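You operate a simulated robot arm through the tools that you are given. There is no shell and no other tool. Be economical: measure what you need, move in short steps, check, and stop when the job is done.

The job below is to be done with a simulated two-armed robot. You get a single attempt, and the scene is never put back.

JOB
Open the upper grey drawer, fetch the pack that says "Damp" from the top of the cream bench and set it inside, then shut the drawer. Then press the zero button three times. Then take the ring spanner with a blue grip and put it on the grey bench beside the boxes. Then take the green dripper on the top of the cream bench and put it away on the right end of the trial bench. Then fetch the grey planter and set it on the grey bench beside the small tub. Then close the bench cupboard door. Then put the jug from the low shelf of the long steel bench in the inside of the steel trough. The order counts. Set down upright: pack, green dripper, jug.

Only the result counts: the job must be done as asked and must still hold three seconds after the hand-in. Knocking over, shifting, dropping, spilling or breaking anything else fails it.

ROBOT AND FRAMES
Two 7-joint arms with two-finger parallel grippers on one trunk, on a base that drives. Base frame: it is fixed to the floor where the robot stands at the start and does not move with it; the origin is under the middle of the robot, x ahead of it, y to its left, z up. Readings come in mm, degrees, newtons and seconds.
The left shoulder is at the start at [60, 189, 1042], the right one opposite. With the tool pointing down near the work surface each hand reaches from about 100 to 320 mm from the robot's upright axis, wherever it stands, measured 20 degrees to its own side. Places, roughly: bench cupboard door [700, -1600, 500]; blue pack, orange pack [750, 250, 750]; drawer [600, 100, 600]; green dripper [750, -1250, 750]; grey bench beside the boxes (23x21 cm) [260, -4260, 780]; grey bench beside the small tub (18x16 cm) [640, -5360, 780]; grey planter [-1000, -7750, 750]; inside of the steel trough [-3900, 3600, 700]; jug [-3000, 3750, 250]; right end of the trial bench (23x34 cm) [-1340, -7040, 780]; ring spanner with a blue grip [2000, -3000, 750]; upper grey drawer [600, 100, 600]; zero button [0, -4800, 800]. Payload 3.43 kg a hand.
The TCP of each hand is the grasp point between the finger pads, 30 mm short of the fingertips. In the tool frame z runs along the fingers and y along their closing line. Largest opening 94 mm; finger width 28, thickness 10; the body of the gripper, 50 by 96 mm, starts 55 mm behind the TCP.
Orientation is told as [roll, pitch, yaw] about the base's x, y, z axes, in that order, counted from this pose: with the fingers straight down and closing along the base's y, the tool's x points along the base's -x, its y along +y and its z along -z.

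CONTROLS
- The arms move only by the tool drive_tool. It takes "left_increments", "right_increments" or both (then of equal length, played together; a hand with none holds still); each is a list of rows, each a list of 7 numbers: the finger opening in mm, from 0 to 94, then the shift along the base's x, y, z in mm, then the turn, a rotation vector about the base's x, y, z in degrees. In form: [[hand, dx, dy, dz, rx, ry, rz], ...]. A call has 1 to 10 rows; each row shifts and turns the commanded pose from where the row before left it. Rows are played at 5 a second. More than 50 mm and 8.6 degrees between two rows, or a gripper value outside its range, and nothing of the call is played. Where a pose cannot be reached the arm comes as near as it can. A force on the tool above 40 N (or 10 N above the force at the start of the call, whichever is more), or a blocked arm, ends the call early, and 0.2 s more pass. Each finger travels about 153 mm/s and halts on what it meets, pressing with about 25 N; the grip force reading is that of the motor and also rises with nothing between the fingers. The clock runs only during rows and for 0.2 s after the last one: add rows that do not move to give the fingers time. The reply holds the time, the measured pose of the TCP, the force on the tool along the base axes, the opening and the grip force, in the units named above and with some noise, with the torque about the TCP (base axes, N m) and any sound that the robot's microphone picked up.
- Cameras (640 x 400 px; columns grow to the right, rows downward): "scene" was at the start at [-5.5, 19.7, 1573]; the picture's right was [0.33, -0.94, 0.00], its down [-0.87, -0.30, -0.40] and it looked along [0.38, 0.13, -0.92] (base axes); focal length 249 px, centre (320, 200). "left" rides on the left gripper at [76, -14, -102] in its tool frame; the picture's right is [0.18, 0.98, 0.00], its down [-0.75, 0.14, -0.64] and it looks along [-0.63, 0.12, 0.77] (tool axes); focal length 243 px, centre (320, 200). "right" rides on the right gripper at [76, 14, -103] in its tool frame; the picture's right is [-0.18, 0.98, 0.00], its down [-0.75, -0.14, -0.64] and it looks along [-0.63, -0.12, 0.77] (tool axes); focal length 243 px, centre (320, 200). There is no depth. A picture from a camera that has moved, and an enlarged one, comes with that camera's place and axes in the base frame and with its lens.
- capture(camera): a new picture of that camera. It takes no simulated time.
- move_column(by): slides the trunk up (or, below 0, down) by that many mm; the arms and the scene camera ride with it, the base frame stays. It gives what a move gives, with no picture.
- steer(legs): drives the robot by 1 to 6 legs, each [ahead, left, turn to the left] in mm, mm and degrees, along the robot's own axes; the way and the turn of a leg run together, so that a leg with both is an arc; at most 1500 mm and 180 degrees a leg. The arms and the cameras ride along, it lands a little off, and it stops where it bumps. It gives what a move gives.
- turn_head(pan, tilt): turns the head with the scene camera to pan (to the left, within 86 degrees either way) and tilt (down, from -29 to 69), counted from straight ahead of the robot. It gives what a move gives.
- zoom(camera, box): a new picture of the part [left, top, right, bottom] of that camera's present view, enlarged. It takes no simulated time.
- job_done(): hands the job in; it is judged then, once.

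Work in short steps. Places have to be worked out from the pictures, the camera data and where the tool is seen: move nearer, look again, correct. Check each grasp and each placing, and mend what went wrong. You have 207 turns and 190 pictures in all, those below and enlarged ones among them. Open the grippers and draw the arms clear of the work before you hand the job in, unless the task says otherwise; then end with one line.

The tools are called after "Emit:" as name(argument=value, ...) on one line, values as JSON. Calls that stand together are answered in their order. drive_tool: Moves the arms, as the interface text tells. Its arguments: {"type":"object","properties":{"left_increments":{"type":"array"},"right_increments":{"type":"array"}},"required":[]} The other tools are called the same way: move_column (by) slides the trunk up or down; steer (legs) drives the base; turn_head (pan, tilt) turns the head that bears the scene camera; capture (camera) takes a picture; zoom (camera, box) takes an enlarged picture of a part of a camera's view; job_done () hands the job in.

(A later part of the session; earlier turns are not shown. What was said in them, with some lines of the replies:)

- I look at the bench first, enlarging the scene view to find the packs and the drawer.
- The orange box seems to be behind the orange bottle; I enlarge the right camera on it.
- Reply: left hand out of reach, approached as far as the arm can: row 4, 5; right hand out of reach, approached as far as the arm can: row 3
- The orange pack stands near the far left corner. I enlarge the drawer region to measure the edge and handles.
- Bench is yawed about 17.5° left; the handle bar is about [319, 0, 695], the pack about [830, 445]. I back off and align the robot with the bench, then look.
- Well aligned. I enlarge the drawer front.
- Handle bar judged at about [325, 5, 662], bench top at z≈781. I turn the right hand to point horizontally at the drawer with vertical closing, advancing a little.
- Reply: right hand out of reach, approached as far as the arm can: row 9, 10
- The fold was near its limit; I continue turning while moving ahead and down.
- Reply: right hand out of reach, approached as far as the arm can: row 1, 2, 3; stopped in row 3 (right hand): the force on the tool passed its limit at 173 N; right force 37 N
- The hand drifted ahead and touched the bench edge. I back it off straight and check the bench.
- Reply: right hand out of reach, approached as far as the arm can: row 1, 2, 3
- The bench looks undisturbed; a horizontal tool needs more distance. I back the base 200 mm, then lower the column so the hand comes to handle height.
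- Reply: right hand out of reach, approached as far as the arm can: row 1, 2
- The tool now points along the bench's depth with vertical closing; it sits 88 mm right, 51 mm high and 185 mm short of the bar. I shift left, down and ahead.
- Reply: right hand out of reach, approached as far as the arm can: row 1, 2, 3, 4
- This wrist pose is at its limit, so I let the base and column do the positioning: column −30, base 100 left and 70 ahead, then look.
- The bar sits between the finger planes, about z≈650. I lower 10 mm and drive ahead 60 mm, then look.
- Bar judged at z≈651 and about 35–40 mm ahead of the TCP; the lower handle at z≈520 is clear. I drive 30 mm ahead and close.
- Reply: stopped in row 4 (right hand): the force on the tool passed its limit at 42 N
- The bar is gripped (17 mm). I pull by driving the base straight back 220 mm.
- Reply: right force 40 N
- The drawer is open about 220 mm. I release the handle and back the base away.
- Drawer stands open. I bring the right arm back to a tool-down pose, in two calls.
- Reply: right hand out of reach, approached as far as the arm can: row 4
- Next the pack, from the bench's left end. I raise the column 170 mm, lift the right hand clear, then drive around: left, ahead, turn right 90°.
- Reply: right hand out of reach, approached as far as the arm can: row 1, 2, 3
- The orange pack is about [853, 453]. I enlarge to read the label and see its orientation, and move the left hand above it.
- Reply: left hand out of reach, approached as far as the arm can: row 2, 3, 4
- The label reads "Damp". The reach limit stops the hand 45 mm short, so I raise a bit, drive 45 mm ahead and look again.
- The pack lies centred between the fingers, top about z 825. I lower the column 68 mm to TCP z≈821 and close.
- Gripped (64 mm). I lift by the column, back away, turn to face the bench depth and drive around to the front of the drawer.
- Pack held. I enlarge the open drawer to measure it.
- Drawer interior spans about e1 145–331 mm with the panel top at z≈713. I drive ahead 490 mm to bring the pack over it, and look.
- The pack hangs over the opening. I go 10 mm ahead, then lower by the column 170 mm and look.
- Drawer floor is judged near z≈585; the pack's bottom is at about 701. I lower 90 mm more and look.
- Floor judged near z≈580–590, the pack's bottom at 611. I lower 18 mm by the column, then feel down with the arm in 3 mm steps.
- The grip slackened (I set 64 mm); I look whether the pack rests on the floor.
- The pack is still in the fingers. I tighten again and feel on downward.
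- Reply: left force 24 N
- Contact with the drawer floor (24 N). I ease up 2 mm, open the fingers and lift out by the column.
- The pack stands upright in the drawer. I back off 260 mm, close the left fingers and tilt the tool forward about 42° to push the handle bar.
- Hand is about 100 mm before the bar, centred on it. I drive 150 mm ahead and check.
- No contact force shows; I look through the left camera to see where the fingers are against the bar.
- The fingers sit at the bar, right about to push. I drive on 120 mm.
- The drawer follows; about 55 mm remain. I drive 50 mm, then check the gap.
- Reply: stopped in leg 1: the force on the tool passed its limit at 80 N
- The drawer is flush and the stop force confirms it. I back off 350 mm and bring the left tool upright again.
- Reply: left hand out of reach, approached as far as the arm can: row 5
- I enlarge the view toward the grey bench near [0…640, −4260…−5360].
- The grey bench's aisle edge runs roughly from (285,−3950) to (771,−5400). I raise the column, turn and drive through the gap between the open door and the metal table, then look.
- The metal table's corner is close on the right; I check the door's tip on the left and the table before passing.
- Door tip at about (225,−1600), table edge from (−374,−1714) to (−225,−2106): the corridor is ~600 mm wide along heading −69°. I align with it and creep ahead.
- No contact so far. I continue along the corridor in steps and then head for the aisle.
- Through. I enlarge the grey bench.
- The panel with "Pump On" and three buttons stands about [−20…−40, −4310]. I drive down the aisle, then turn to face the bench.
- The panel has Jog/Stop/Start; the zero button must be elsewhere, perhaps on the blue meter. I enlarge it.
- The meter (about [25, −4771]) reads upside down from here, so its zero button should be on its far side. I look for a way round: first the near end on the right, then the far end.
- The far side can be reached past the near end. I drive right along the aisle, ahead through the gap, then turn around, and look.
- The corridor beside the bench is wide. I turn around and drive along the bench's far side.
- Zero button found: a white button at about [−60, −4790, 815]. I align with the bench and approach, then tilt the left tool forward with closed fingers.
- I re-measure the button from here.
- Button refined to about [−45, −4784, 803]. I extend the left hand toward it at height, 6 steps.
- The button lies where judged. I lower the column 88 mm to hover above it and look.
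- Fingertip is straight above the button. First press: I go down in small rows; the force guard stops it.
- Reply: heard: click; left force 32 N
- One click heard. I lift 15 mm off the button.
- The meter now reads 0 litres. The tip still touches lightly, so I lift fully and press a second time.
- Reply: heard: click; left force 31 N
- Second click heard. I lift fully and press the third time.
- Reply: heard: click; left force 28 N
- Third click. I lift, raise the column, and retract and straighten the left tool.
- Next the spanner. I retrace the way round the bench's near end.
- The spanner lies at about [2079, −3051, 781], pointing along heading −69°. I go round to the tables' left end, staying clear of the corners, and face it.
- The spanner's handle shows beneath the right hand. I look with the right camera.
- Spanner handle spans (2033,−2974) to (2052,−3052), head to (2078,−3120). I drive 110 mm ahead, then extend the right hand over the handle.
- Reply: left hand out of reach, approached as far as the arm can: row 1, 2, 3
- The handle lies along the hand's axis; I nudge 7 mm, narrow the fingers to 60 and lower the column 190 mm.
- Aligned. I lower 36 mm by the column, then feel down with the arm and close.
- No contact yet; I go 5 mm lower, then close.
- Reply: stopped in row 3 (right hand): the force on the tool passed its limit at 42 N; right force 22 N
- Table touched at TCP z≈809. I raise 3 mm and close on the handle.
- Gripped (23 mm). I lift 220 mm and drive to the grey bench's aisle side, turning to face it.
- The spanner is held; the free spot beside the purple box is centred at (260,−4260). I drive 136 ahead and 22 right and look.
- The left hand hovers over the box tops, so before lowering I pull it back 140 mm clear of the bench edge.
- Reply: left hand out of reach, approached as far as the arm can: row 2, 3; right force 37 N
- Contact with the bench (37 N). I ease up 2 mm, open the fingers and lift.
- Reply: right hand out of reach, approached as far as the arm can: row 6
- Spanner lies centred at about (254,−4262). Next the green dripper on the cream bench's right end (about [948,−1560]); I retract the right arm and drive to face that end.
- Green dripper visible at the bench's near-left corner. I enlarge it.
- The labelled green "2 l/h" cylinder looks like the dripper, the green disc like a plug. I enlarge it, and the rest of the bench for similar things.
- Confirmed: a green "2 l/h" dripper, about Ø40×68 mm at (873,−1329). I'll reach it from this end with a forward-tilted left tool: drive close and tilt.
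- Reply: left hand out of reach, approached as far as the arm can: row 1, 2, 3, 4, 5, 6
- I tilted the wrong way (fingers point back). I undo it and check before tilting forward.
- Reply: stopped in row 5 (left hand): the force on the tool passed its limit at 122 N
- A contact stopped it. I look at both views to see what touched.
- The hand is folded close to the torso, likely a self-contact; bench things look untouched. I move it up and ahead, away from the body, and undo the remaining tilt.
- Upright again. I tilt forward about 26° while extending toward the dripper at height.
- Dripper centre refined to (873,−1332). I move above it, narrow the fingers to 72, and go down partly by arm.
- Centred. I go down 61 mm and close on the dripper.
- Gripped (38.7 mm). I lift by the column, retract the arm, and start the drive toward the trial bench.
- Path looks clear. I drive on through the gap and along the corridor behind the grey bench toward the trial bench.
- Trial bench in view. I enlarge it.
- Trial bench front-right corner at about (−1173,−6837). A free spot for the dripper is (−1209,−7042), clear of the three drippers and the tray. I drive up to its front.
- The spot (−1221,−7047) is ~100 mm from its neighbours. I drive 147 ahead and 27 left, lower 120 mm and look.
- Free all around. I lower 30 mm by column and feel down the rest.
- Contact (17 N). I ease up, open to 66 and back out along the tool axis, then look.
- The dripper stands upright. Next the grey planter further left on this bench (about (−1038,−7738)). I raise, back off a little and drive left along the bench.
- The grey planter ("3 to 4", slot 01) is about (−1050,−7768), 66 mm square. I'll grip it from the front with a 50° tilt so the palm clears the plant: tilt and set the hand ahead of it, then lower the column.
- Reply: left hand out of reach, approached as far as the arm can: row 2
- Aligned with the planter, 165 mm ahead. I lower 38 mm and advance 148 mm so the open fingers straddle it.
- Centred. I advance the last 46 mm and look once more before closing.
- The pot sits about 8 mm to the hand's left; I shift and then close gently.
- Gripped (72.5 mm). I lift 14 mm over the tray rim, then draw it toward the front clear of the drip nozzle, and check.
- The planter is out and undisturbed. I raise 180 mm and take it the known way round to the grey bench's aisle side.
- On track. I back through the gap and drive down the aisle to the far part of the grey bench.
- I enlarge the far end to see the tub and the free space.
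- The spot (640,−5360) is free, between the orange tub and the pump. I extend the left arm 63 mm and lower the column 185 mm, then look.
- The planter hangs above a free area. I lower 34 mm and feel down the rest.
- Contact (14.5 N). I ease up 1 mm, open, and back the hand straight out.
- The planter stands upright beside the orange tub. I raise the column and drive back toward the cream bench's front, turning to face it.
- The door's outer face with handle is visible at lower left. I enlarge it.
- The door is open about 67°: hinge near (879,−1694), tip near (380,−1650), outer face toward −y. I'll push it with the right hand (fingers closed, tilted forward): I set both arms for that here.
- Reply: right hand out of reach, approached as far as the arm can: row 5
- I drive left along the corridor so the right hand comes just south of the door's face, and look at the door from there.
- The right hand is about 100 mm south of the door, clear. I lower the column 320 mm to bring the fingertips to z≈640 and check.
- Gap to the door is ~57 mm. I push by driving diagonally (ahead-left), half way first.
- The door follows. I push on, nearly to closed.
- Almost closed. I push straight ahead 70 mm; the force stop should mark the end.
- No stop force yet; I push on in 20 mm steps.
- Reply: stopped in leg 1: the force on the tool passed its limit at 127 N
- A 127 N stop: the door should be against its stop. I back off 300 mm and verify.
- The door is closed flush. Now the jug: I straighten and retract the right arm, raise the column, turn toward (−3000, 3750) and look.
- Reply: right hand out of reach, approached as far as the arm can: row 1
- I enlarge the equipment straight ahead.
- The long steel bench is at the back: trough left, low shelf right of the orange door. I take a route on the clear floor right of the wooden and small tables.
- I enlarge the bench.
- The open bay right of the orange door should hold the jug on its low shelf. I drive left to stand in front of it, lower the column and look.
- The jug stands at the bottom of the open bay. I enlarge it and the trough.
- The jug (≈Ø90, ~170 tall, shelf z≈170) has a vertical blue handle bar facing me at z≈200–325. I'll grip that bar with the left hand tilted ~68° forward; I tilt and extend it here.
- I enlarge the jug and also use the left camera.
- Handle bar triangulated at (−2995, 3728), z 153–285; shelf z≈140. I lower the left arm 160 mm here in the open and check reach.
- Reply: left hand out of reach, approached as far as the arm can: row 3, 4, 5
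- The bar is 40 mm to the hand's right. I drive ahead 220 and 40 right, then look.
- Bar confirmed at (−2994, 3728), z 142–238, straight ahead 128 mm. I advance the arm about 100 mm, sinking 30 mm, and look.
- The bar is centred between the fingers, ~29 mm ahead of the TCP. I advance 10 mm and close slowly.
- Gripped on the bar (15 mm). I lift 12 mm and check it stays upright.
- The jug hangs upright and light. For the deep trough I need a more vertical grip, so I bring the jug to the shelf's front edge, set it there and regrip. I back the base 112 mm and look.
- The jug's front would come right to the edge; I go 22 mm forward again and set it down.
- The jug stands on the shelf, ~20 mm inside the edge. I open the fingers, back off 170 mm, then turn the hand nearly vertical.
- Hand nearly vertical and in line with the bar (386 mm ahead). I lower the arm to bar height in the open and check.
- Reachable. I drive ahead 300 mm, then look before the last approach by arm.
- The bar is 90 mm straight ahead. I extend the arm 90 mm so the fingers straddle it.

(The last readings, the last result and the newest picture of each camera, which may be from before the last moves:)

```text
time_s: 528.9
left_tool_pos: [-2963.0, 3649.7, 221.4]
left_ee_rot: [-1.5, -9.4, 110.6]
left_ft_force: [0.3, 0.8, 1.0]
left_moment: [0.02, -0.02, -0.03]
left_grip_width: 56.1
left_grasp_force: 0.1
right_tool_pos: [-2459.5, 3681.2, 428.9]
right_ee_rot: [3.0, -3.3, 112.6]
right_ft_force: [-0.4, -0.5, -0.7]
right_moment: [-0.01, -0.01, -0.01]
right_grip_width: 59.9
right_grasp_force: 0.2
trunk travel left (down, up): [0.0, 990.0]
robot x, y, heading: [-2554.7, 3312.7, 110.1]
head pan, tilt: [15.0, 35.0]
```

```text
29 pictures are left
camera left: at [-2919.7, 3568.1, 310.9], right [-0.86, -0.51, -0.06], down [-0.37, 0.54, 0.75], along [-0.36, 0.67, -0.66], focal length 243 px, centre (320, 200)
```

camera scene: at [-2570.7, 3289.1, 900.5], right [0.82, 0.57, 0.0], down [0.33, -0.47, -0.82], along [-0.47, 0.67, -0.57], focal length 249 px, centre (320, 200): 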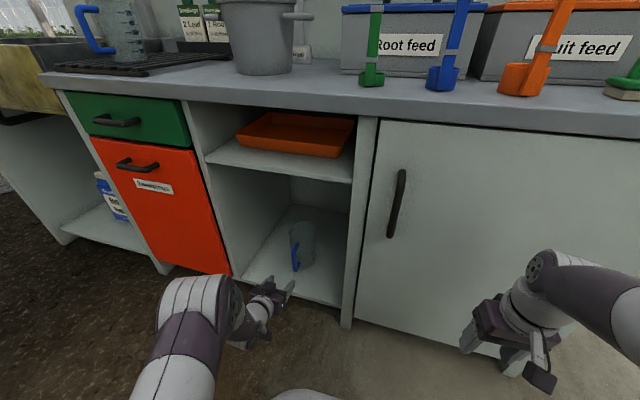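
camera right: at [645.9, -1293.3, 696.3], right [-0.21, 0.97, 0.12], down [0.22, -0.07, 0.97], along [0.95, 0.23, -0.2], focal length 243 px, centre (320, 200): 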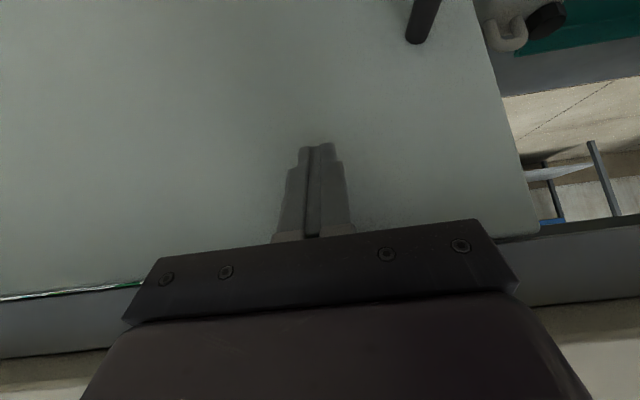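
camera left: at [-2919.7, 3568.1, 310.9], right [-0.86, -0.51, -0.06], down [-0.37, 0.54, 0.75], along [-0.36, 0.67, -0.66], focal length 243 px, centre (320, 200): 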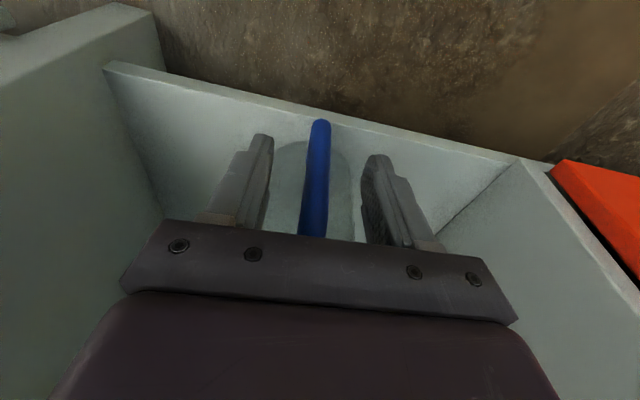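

The bar is between the pads, ~8 mm ahead of centre. I nudge 6 mm ahead, close, and lift 10 mm to check.

Emit:
drive_tool(left_increments=[[56, -2.1, 5.6, 0, 0, 0, 0], [40, 0, 0, 0, 0, 0, 0], [25, 0, 0, 0, 0, 0, 0], [10, 0, 0, 0, 0, 0, 0], [0, 0, 0, 0, 0, 0, 0], [0, 0, 0, 0, 0, 0, 0], [0, 0, 0, 5, 0, 0, 0], [0, 0, 0, 6, 0, 0, 0], [0, 0, 0, 0, 0, 0, 0]])

Emit:
capture(camera="left")

Emit:
zoom(camera="scene", box=[200, 160, 380, 310])

```text
time_s: 530.9
left_tool_pos: [-2964.4, 3654.4, 231.8]
left_ee_rot: [-1.5, -9.5, 110.7]
left_ft_force: [0.1, -0.5, -1.6]
left_moment: [-0.08, -0.05, 0.0]
left_grip_width: 18.7
left_grasp_force: 25.0
right_tool_pos: [-2459.5, 3681.1, 428.1]
right_ee_rot: [2.9, -3.3, 112.6]
right_ft_force: [-0.2, -0.1, 0.3]
right_moment: [0.03, 0.01, -0.01]
right_grip_width: 60.0
right_grasp_force: 0.0
trunk travel left (down, up): [0.0, 990.0]
robot x, y, heading: [-2549.3, 3313.9, 110.2]
head pan, tilt: [15.0, 35.0]
```

```text
28 pictures are left
camera left: at [-2921.2, 3573.7, 322.9], right [-0.86, -0.51, -0.06], down [-0.37, 0.54, 0.75], along [-0.36, 0.67, -0.66], focal length 243 px, centre (320, 200)
```

left: 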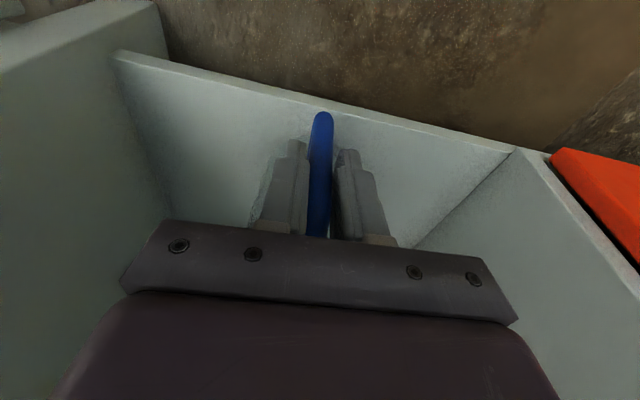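

```text
2.67 times, centred on (290, 235) of scene
camera zoom: at [-2585.8, 3329.9, 900.5], right [0.82, 0.57, 0.0], down [0.33, -0.47, -0.82], along [-0.47, 0.67, -0.57], focal length 663 px, centre (400, 107)
```

zoom: 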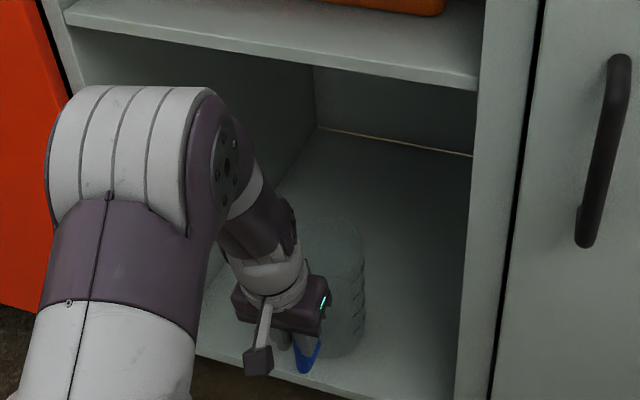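

Held and level. I back out 220 mm, raise the column 745 mm, move left in front of the trough, and look.

Emit:
steer(legs=[[-220, 0, 0]])

Emit:
move_column(by=745)

Emit:
steer(legs=[[0, 880, 0]])

Emit:
turn_head(pan=15, tilt=45)

Emit:
capture(camera="scene")

Emit:
capture(camera="left")

```text
time_s: 532.6
left_tool_pos: [-2888.4, 3444.9, 233.1]
left_ee_rot: [-1.6, -9.3, 110.6]
left_ft_force: [-0.3, -0.1, -1.2]
left_moment: [-0.09, -0.03, -0.04]
left_grip_width: 18.7
left_grasp_force: 24.5
right_tool_pos: [-2383.6, 3470.2, 429.1]
right_ee_rot: [3.1, -3.3, 112.7]
right_ft_force: [0.3, 0.3, 0.2]
right_moment: [0.0, 0.01, -0.02]
right_grip_width: 59.9
right_grasp_force: 0.0
trunk travel left (down, up): [0.0, 990.0]
robot x, y, heading: [-2476.2, 3101.3, 110.1]
head pan, tilt: [15.0, 35.0]
```

```text
refused: 745 is not a number from -400 to 400
```

```text
time_s: 536.9
left_tool_pos: [-3669.8, 3151.4, 233.3]
left_ee_rot: [-1.4, -9.3, 113.8]
left_ft_force: [0.4, 0.9, -2.5]
left_moment: [-0.12, -0.08, -0.01]
left_grip_width: 18.6
left_grasp_force: 25.1
right_tool_pos: [-3167.5, 3204.8, 430.2]
right_ee_rot: [3.0, -3.4, 115.8]
right_ft_force: [0.5, 0.2, -0.7]
right_moment: [-0.04, 0.03, 0.02]
right_grip_width: 60.1
right_grasp_force: 0.2
trunk travel left (down, up): [0.0, 990.0]
robot x, y, heading: [-3240.7, 2831.3, 113.6]
head pan, tilt: [15.0, 35.0]
stopped in leg 1: the robot was blocked; the commanded pose is now the measured one
```

```text
time_s: 537.6
left_tool_pos: [-3670.0, 3150.1, 233.0]
left_ee_rot: [-1.5, -9.4, 113.8]
left_ft_force: [-0.2, -0.5, -1.1]
left_moment: [-0.14, -0.05, -0.02]
left_grip_width: 18.3
left_grasp_force: 24.5
right_tool_pos: [-3165.8, 3205.3, 429.1]
right_ee_rot: [3.0, -3.3, 115.8]
right_ft_force: [0.3, 0.4, 0.5]
right_moment: [-0.03, 0.03, 0.0]
right_grip_width: 59.8
right_grasp_force: 0.1
trunk travel left (down, up): [0.0, 990.0]
robot x, y, heading: [-3240.6, 2832.3, 113.4]
head pan, tilt: [15.0, 45.0]
```

```text
26 pictures are left
camera scene: at [-3269.0, 2842.0, 885.8], right [0.79, 0.62, 0.0], down [0.44, -0.56, -0.71], along [-0.44, 0.56, -0.71], focal length 249 px, centre (320, 200)
```

scene: 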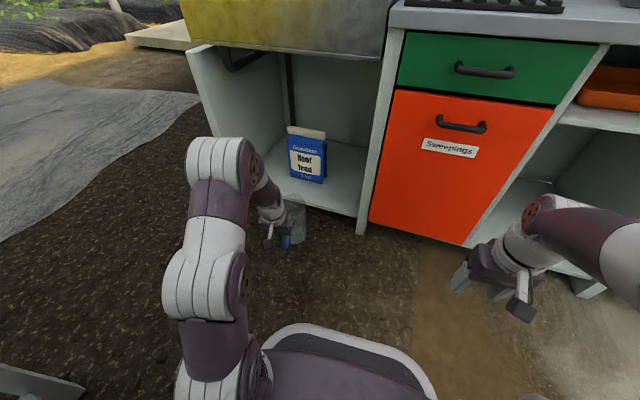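

```text
25 pictures are left
camera left: at [-3621.8, 3071.6, 322.8], right [-0.83, -0.56, -0.05], down [-0.4, 0.52, 0.75], along [-0.39, 0.64, -0.66], focal length 243 px, centre (320, 200)
```

left: 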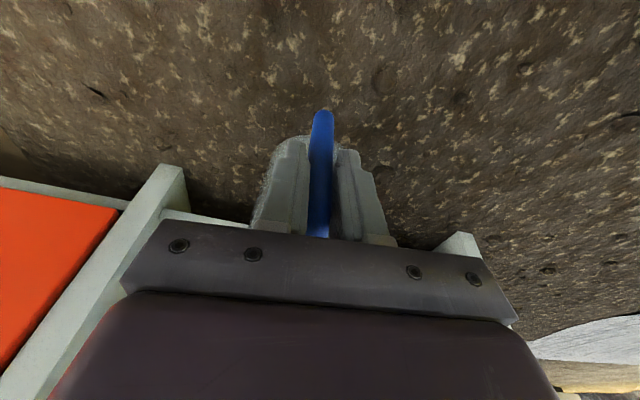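

The column call was refused and the base met something on its left. I move 120 mm right again, raise the column in two steps, and look left.

Emit:
steer(legs=[[0, -120, 0]])

Emit:
move_column(by=390)

Emit:
move_column(by=355)

Emit:
turn_head(pan=80, tilt=50)

Emit:
capture(camera="scene")

```text
time_s: 538.9
left_tool_pos: [-3558.3, 3198.9, 232.9]
left_ee_rot: [-1.6, -9.3, 113.7]
left_ft_force: [-0.1, 1.0, -1.6]
left_moment: [-0.12, -0.05, 0.01]
left_grip_width: 18.3
left_grasp_force: 24.8
right_tool_pos: [-3055.8, 3252.1, 429.1]
right_ee_rot: [3.0, -3.4, 115.8]
right_ft_force: [-0.3, -0.3, -0.9]
right_moment: [-0.01, 0.03, -0.01]
right_grip_width: 60.2
right_grasp_force: 0.2
trunk travel left (down, up): [0.0, 990.0]
robot x, y, heading: [-3130.1, 2880.1, 113.3]
head pan, tilt: [15.0, 45.0]
```

```text
time_s: 542.6
left_tool_pos: [-3559.2, 3198.8, 622.5]
left_ee_rot: [-1.5, -9.4, 113.7]
left_ft_force: [-0.1, -0.1, -1.1]
left_moment: [-0.13, -0.02, 0.0]
left_grip_width: 18.3
left_grasp_force: 24.8
right_tool_pos: [-3055.7, 3252.1, 819.9]
right_ee_rot: [3.0, -3.4, 115.7]
right_ft_force: [-0.2, -0.4, 0.1]
right_moment: [-0.02, 0.03, -0.02]
right_grip_width: 59.9
right_grasp_force: 0.1
trunk travel left (down, up): [-390.0, 600.0]
robot x, y, heading: [-3131.4, 2879.7, 113.2]
head pan, tilt: [15.0, 45.0]
```

```text
time_s: 546.1
left_tool_pos: [-3559.1, 3198.3, 977.6]
left_ee_rot: [-1.5, -9.3, 113.7]
left_ft_force: [-0.2, -0.7, -2.3]
left_moment: [-0.08, -0.05, 0.01]
left_grip_width: 17.2
left_grasp_force: 24.5
right_tool_pos: [-3054.7, 3251.0, 1173.9]
right_ee_rot: [3.0, -3.5, 115.7]
right_ft_force: [0.4, -0.1, 0.1]
right_moment: [0.03, 0.04, 0.01]
right_grip_width: 60.2
right_grasp_force: 0.1
trunk travel left (down, up): [-745.0, 245.0]
robot x, y, heading: [-3128.3, 2882.0, 113.3]
head pan, tilt: [15.0, 45.0]
```

```text
time_s: 547.4
left_tool_pos: [-3558.0, 3198.2, 977.8]
left_ee_rot: [-1.6, -9.5, 113.7]
left_ft_force: [-0.1, 0.4, -0.7]
left_moment: [-0.09, -0.04, 0.04]
left_grip_width: 17.3
left_grasp_force: 25.5
right_tool_pos: [-3055.4, 3252.3, 1173.4]
right_ee_rot: [3.0, -3.4, 115.7]
right_ft_force: [-1.3, 0.0, -0.1]
right_moment: [0.02, 0.03, 0.02]
right_grip_width: 59.8
right_grasp_force: 0.1
trunk travel left (down, up): [-745.0, 245.0]
robot x, y, heading: [-3131.4, 2882.8, 113.4]
head pan, tilt: [80.0, 50.0]
```

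```text
24 pictures are left
camera scene: at [-3183.2, 2808.1, 1623.8], right [-0.23, 0.97, 0.0], down [0.75, 0.17, -0.64], along [-0.63, -0.15, -0.77], focal length 249 px, centre (320, 200)
```

scene: 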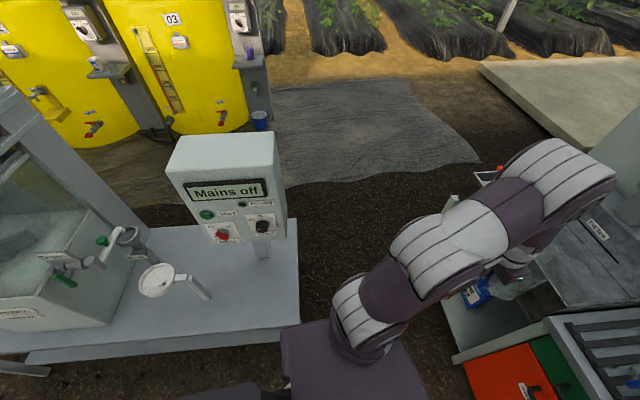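

The white table seems unmoved and everything on it stands; the low elbow had met it. I align the heading with the bench again and look at the trough.

Emit:
steer(legs=[[60, 0, -3.2]])

Emit:
turn_head(pan=25, tilt=45)

Emit:
capture(camera="scene")

Emit:
capture(camera="left")

```text
time_s: 548.4
left_tool_pos: [-3562.5, 3277.4, 978.8]
left_ee_rot: [-1.6, -9.4, 110.6]
left_ft_force: [-1.1, 0.5, -1.3]
left_moment: [-0.13, -0.05, -0.02]
left_grip_width: 17.1
left_grasp_force: 25.1
right_tool_pos: [-3056.5, 3303.3, 1174.0]
right_ee_rot: [3.0, -3.5, 112.5]
right_ft_force: [0.6, -0.1, 0.7]
right_moment: [0.0, 0.02, 0.0]
right_grip_width: 59.9
right_grasp_force: 0.1
trunk travel left (down, up): [-745.0, 245.0]
robot x, y, heading: [-3151.4, 2937.3, 110.2]
head pan, tilt: [80.0, 50.0]
```

```text
time_s: 549.6
left_tool_pos: [-3562.9, 3278.0, 978.1]
left_ee_rot: [-1.6, -9.3, 110.6]
left_ft_force: [0.4, 0.8, -1.2]
left_moment: [-0.11, -0.04, -0.01]
left_grip_width: 17.0
left_grasp_force: 25.1
right_tool_pos: [-3057.9, 3304.0, 1174.9]
right_ee_rot: [3.0, -3.3, 112.6]
right_ft_force: [0.7, 0.5, 0.0]
right_moment: [-0.03, 0.0, -0.02]
right_grip_width: 60.1
right_grasp_force: 0.0
trunk travel left (down, up): [-745.0, 245.0]
robot x, y, heading: [-3152.2, 2935.3, 110.0]
head pan, tilt: [25.0, 45.0]
```

```text
23 pictures are left
camera scene: at [-3191.4, 2938.4, 1630.7], right [0.71, 0.71, 0.0], down [0.5, -0.5, -0.71], along [-0.5, 0.5, -0.71], focal length 249 px, centre (320, 200)
```

scene: 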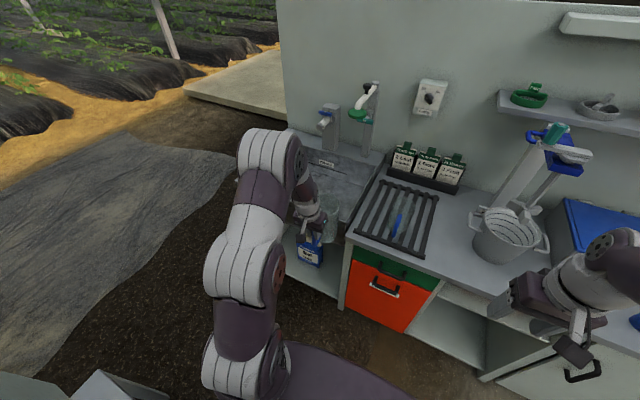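

```text
22 pictures are left
camera left: at [-3519.6, 3196.4, 1067.4], right [-0.86, -0.51, -0.06], down [-0.37, 0.54, 0.75], along [-0.35, 0.67, -0.66], focal length 243 px, centre (320, 200)
```

left: 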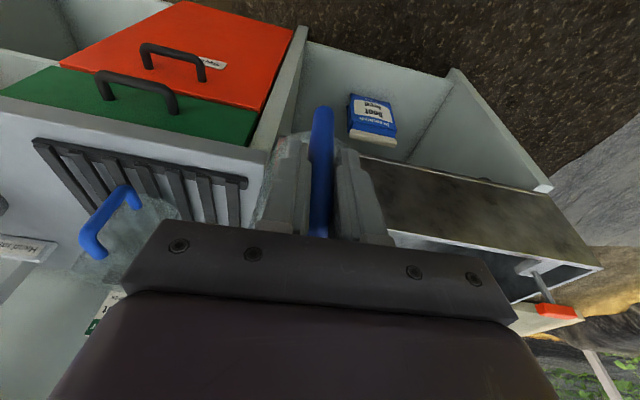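

I enlarge the trough in the scene view.

Emit:
zoom(camera="scene", box=[220, 100, 400, 260])

```text
2.50 times, centred on (310, 180) of scene
camera zoom: at [-3191.4, 2938.4, 1630.7], right [0.71, 0.71, 0.0], down [0.5, -0.5, -0.71], along [-0.5, 0.5, -0.71], focal length 622 px, centre (345, 250)
```

zoom: 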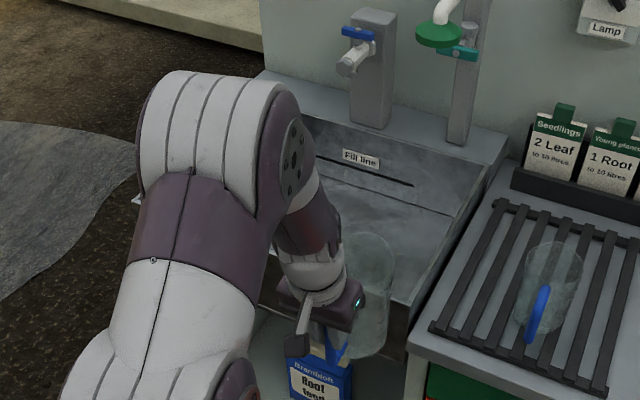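

Front-right rim corner judged near (−3550,3460), rim z≈870. I raise 25 mm and carry the jug over the rim to 130 mm inside (66 left, 296 ahead), in two steps.

Emit:
move_column(by=25)

Emit:
steer(legs=[[0, 66, 0], [150, 0, 0]])

Emit:
capture(camera="left")

Emit:
zoom(camera="scene", box=[220, 120, 400, 280])

```text
time_s: 550.3
left_tool_pos: [-3561.8, 3278.2, 1002.8]
left_ee_rot: [-1.4, -9.3, 110.7]
left_ft_force: [-0.2, 0.0, -2.1]
left_moment: [-0.13, -0.04, -0.01]
left_grip_width: 17.2
left_grasp_force: 25.5
right_tool_pos: [-3057.8, 3303.3, 1199.7]
right_ee_rot: [3.1, -3.4, 112.6]
right_ft_force: [-0.6, 0.1, -0.3]
right_moment: [0.01, -0.03, 0.02]
right_grip_width: 59.9
right_grasp_force: 0.1
trunk travel left (down, up): [-770.0, 220.0]
robot x, y, heading: [-3151.2, 2935.7, 110.1]
head pan, tilt: [25.0, 45.0]
```

```text
time_s: 552.3
left_tool_pos: [-3675.9, 3394.4, 1003.3]
left_ee_rot: [-1.5, -9.4, 110.8]
left_ft_force: [0.3, -1.2, -0.8]
left_moment: [-0.11, -0.02, 0.02]
left_grip_width: 17.0
left_grasp_force: 25.1
right_tool_pos: [-3170.5, 3420.9, 1200.1]
right_ee_rot: [3.0, -3.4, 112.8]
right_ft_force: [1.0, -0.2, -0.1]
right_moment: [0.0, -0.02, 0.01]
right_grip_width: 60.1
right_grasp_force: 0.1
trunk travel left (down, up): [-770.0, 220.0]
robot x, y, heading: [-3263.5, 3051.6, 110.3]
head pan, tilt: [25.0, 45.0]
```

```text
20 pictures are left
camera left: at [-3632.6, 3312.8, 1093.4], right [-0.86, -0.51, -0.05], down [-0.37, 0.54, 0.75], along [-0.36, 0.66, -0.66], focal length 243 px, centre (320, 200)
```

left: 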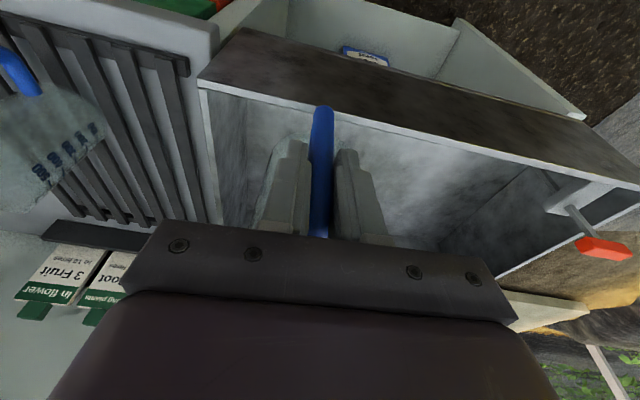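

```text
2.50 times, centred on (310, 200) of scene
camera zoom: at [-3302.8, 3055.2, 1655.8], right [0.7, 0.71, 0.0], down [0.5, -0.5, -0.71], along [-0.5, 0.5, -0.71], focal length 622 px, centre (345, 200)
```

zoom: 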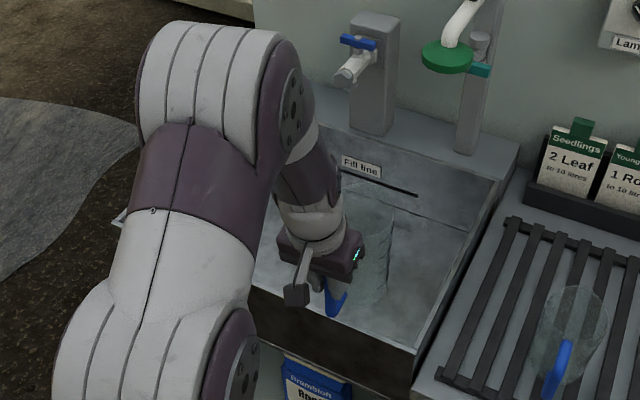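

The rim is where judged: corner (−3576,3462). The jug is 117 mm left of the right wall; I drive 160 mm further ahead so the hand is fully inside the rim.

Emit:
steer(legs=[[160, 0, 0]])

Emit:
capture(camera="left")

Emit:
zoom(camera="scene", box=[220, 120, 400, 280])

```text
time_s: 553.7
left_tool_pos: [-3732.1, 3545.6, 1003.8]
left_ee_rot: [-1.4, -9.3, 110.7]
left_ft_force: [-0.5, -0.5, -1.0]
left_moment: [-0.12, -0.03, 0.0]
left_grip_width: 17.3
left_grasp_force: 25.4
right_tool_pos: [-3227.3, 3572.0, 1199.8]
right_ee_rot: [3.0, -3.4, 112.7]
right_ft_force: [-0.4, -0.1, -0.6]
right_moment: [-0.01, 0.0, 0.02]
right_grip_width: 60.0
right_grasp_force: 0.0
trunk travel left (down, up): [-770.0, 220.0]
robot x, y, heading: [-3321.5, 3201.8, 110.0]
head pan, tilt: [25.0, 45.0]
```

```text
18 pictures are left
camera left: at [-3688.8, 3464.4, 1093.1], right [-0.86, -0.51, -0.06], down [-0.37, 0.54, 0.75], along [-0.36, 0.67, -0.66], focal length 243 px, centre (320, 200)
```

left: 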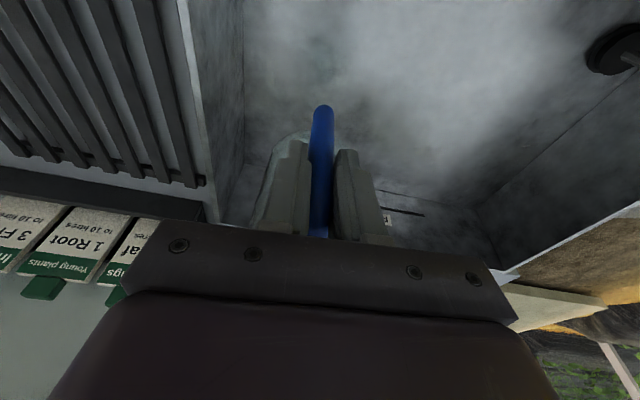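

```text
2.50 times, centred on (310, 200) of scene
camera zoom: at [-3359.9, 3206.3, 1655.7], right [0.7, 0.71, 0.0], down [0.5, -0.5, -0.71], along [-0.5, 0.5, -0.71], focal length 622 px, centre (345, 200)
```

zoom: 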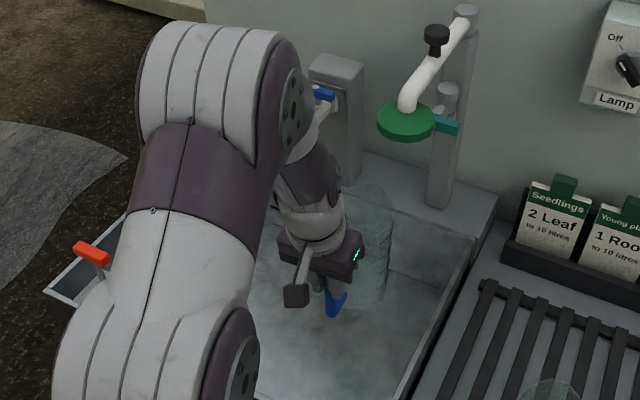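

The hand is inside the rim; the taps are well behind. I lower 160 mm and check clearances.

Emit:
move_column(by=-160)

Emit:
capture(camera="scene")

Emit:
capture(camera="left")

```text
time_s: 555.6
left_tool_pos: [-3732.3, 3546.5, 842.3]
left_ee_rot: [-1.5, -9.3, 110.6]
left_ft_force: [0.0, -0.2, -1.3]
left_moment: [-0.09, -0.03, 0.0]
left_grip_width: 16.9
left_grasp_force: 25.0
right_tool_pos: [-3226.0, 3573.2, 1039.0]
right_ee_rot: [3.0, -3.3, 112.7]
right_ft_force: [-1.0, -0.1, 0.2]
right_moment: [0.0, 0.0, -0.03]
right_grip_width: 60.0
right_grasp_force: 0.0
trunk travel left (down, up): [-610.0, 380.0]
robot x, y, heading: [-3326.4, 3206.2, 110.2]
head pan, tilt: [25.0, 45.0]
```

```text
16 pictures are left
camera scene: at [-3360.3, 3207.6, 1495.7], right [0.7, 0.71, 0.0], down [0.5, -0.5, -0.71], along [-0.5, 0.5, -0.71], focal length 249 px, centre (320, 200)
```

scene: 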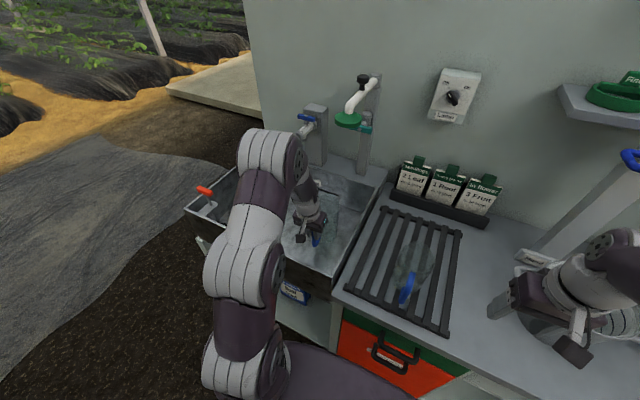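

```text
15 pictures are left
camera left: at [-3689.1, 3465.2, 932.8], right [-0.86, -0.51, -0.06], down [-0.37, 0.54, 0.75], along [-0.36, 0.66, -0.66], focal length 243 px, centre (320, 200)
```

left: 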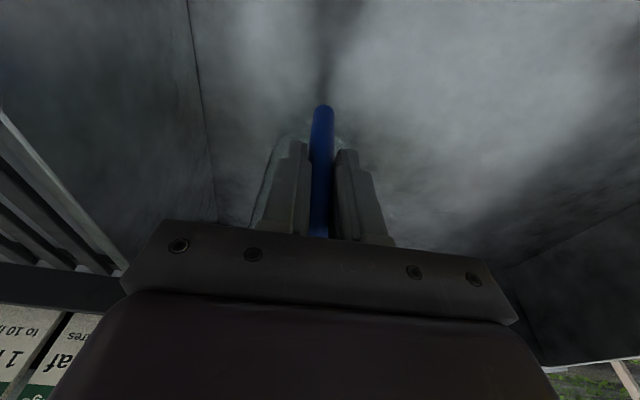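

Clear all round. I lower the rest with the left arm only (the right hand stays high), feeling for the trough floor.

Emit:
drive_tool(left_increments=[[0, 0, 0, -7, 0, 0, 0], [0, 0, 0, -7, 0, 0, 0], [0, 0, 0, -7, 0, 0, 0], [0, 0, 0, -4, 0, 0, 0], [0, 0, 0, -3, 0, 0, 0], [0, 0, 0, -3, 0, 0, 0], [0, 0, 0, 0, 0, 0, 0]])

```text
time_s: 557.2
left_tool_pos: [-3731.5, 3545.0, 813.1]
left_ee_rot: [-1.4, -9.6, 110.7]
left_ft_force: [-0.4, -5.4, 23.8]
left_moment: [0.42, 0.45, 0.04]
left_grip_width: 17.3
left_grasp_force: 25.3
right_tool_pos: [-3226.7, 3570.8, 1039.3]
right_ee_rot: [3.0, -3.6, 112.6]
right_ft_force: [0.2, -0.5, -0.1]
right_moment: [0.01, 0.0, -0.04]
right_grip_width: 59.9
right_grasp_force: 0.1
trunk travel left (down, up): [-610.0, 380.0]
robot x, y, heading: [-3322.2, 3205.8, 110.2]
head pan, tilt: [25.0, 45.0]
```

Contact with the trough floor (24 N). I ease up 2 mm, open the fingers, and look before withdrawing.

Emit:
drive_tool(left_increments=[[0, 0, 0, 2, 0, 0, 0], [0, 0, 0, 0, 0, 0, 0], [25, 0, 0, 0, 0, 0, 0], [50, 0, 0, 0, 0, 0, 0], [56, 0, 0, 0, 0, 0, 0], [56, 0, 0, 0, 0, 0, 0]])

Emit:
capture(camera="left")

```text
time_s: 558.6
left_tool_pos: [-3732.7, 3546.8, 813.8]
left_ee_rot: [-1.4, -9.3, 110.7]
left_ft_force: [0.2, 0.1, -1.4]
left_moment: [0.03, 0.03, 0.01]
left_grip_width: 56.0
left_grasp_force: 0.0
right_tool_pos: [-3227.3, 3572.2, 1039.4]
right_ee_rot: [3.1, -3.4, 112.8]
right_ft_force: [0.1, -0.2, 0.3]
right_moment: [-0.02, 0.02, 0.01]
right_grip_width: 59.6
right_grasp_force: 0.2
trunk travel left (down, up): [-610.0, 380.0]
robot x, y, heading: [-3317.2, 3205.4, 110.3]
head pan, tilt: [25.0, 45.0]
```

```text
14 pictures are left
camera left: at [-3689.5, 3465.0, 903.8], right [-0.86, -0.51, -0.06], down [-0.37, 0.54, 0.75], along [-0.36, 0.66, -0.66], focal length 243 px, centre (320, 200)
```

left: 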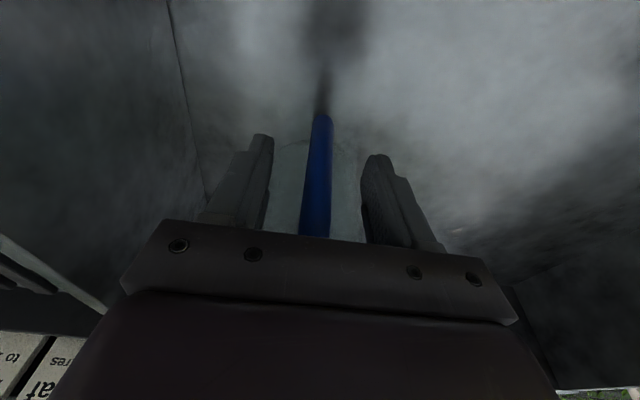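

Released, the jug stands. I raise the column 200 mm straight up and check.

Emit:
move_column(by=200)

Emit:
capture(camera="left")

```text
time_s: 560.7
left_tool_pos: [-3731.6, 3547.2, 1014.2]
left_ee_rot: [-1.5, -9.4, 110.7]
left_ft_force: [-0.7, 0.2, 0.3]
left_moment: [0.04, -0.02, 0.0]
left_grip_width: 56.1
left_grasp_force: 0.1
right_tool_pos: [-3226.4, 3573.8, 1239.4]
right_ee_rot: [2.9, -3.5, 112.6]
right_ft_force: [0.8, 0.8, -0.1]
right_moment: [0.01, -0.02, 0.03]
right_grip_width: 60.0
right_grasp_force: 0.1
trunk travel left (down, up): [-810.0, 180.0]
robot x, y, heading: [-3323.0, 3205.3, 110.1]
head pan, tilt: [25.0, 45.0]
```

```text
13 pictures are left
camera left: at [-3689.6, 3465.1, 1103.7], right [-0.86, -0.51, -0.06], down [-0.37, 0.54, 0.75], along [-0.36, 0.66, -0.66], focal length 243 px, centre (320, 200)
```

left: 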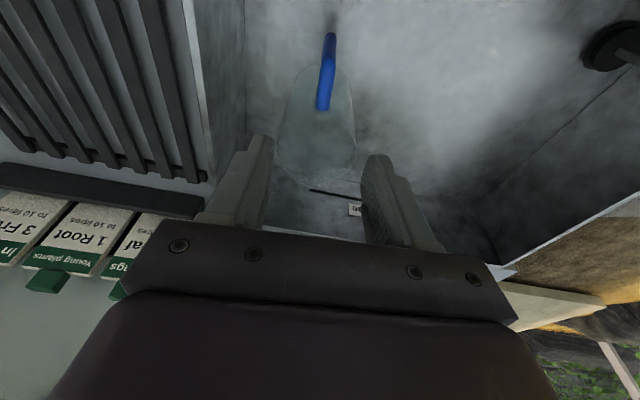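

The jug stands upright inside the trough. I back off 180 mm so both arms are clear, open both grippers, and take a last look.

Emit:
steer(legs=[[-180, 0, 0]])

Emit:
drive_tool(left_increments=[[94, 0, 0, 0, 0, 0, 0], [94, 0, 0, 0, 0, 0, 0]], right_increments=[[94, 0, 0, 0, 0, 0, 0], [94, 0, 0, 0, 0, 0, 0]])

Emit:
capture(camera="scene")

```text
time_s: 562.2
left_tool_pos: [-3670.8, 3378.7, 1014.0]
left_ee_rot: [-1.4, -9.5, 110.6]
left_ft_force: [0.2, -0.5, 0.5]
left_moment: [0.0, -0.02, -0.02]
left_grip_width: 55.9
left_grasp_force: 0.1
right_tool_pos: [-3164.5, 3406.4, 1239.0]
right_ee_rot: [3.0, -3.4, 112.6]
right_ft_force: [-0.1, -0.2, 0.2]
right_moment: [0.07, -0.02, 0.01]
right_grip_width: 60.2
right_grasp_force: 0.0
trunk travel left (down, up): [-810.0, 180.0]
robot x, y, heading: [-3260.0, 3034.6, 110.1]
head pan, tilt: [25.0, 45.0]
```

```text
time_s: 562.8
left_tool_pos: [-3670.9, 3377.8, 1014.4]
left_ee_rot: [-1.5, -9.4, 110.6]
left_ft_force: [0.0, -0.6, -0.2]
left_moment: [0.03, 0.03, 0.0]
left_grip_width: 94.1
left_grasp_force: 0.0
right_tool_pos: [-3164.3, 3404.8, 1239.5]
right_ee_rot: [3.1, -3.4, 112.6]
right_ft_force: [0.5, 0.0, -0.1]
right_moment: [-0.01, 0.0, 0.02]
right_grip_width: 93.9
right_grasp_force: 0.0
trunk travel left (down, up): [-810.0, 180.0]
robot x, y, heading: [-3256.7, 3035.9, 110.2]
head pan, tilt: [25.0, 45.0]
```

```text
12 pictures are left
camera scene: at [-3298.2, 3038.8, 1695.7], right [0.71, 0.71, 0.0], down [0.5, -0.5, -0.71], along [-0.5, 0.5, -0.71], focal length 249 px, centre (320, 200)
```

scene: 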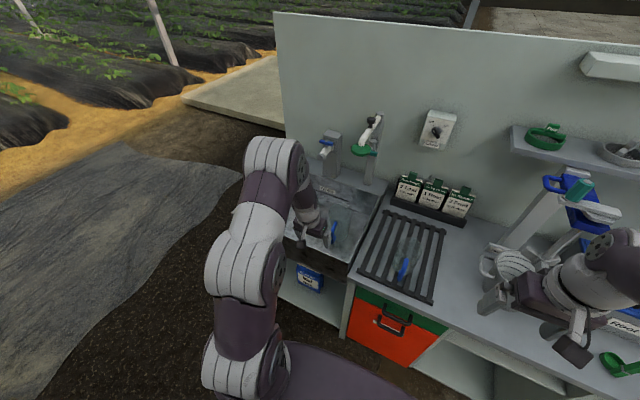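

Both hands are open and clear, and the jug stands in the trough. I hand the job in.

Emit:
job_done()

```text
The job is handed in.
```

I did all seven steps in the order asked and handed the job in: pack in the shut drawer, zero pressed three times, spanner, dripper and planter placed, cupboard door closed, and jug standing upright in the trough. Along the way the robot bumped the drawer bench's edge, the cream bench's end and the white table by the trough. Nothing looked moved or knocked over in the pictures afterwards.
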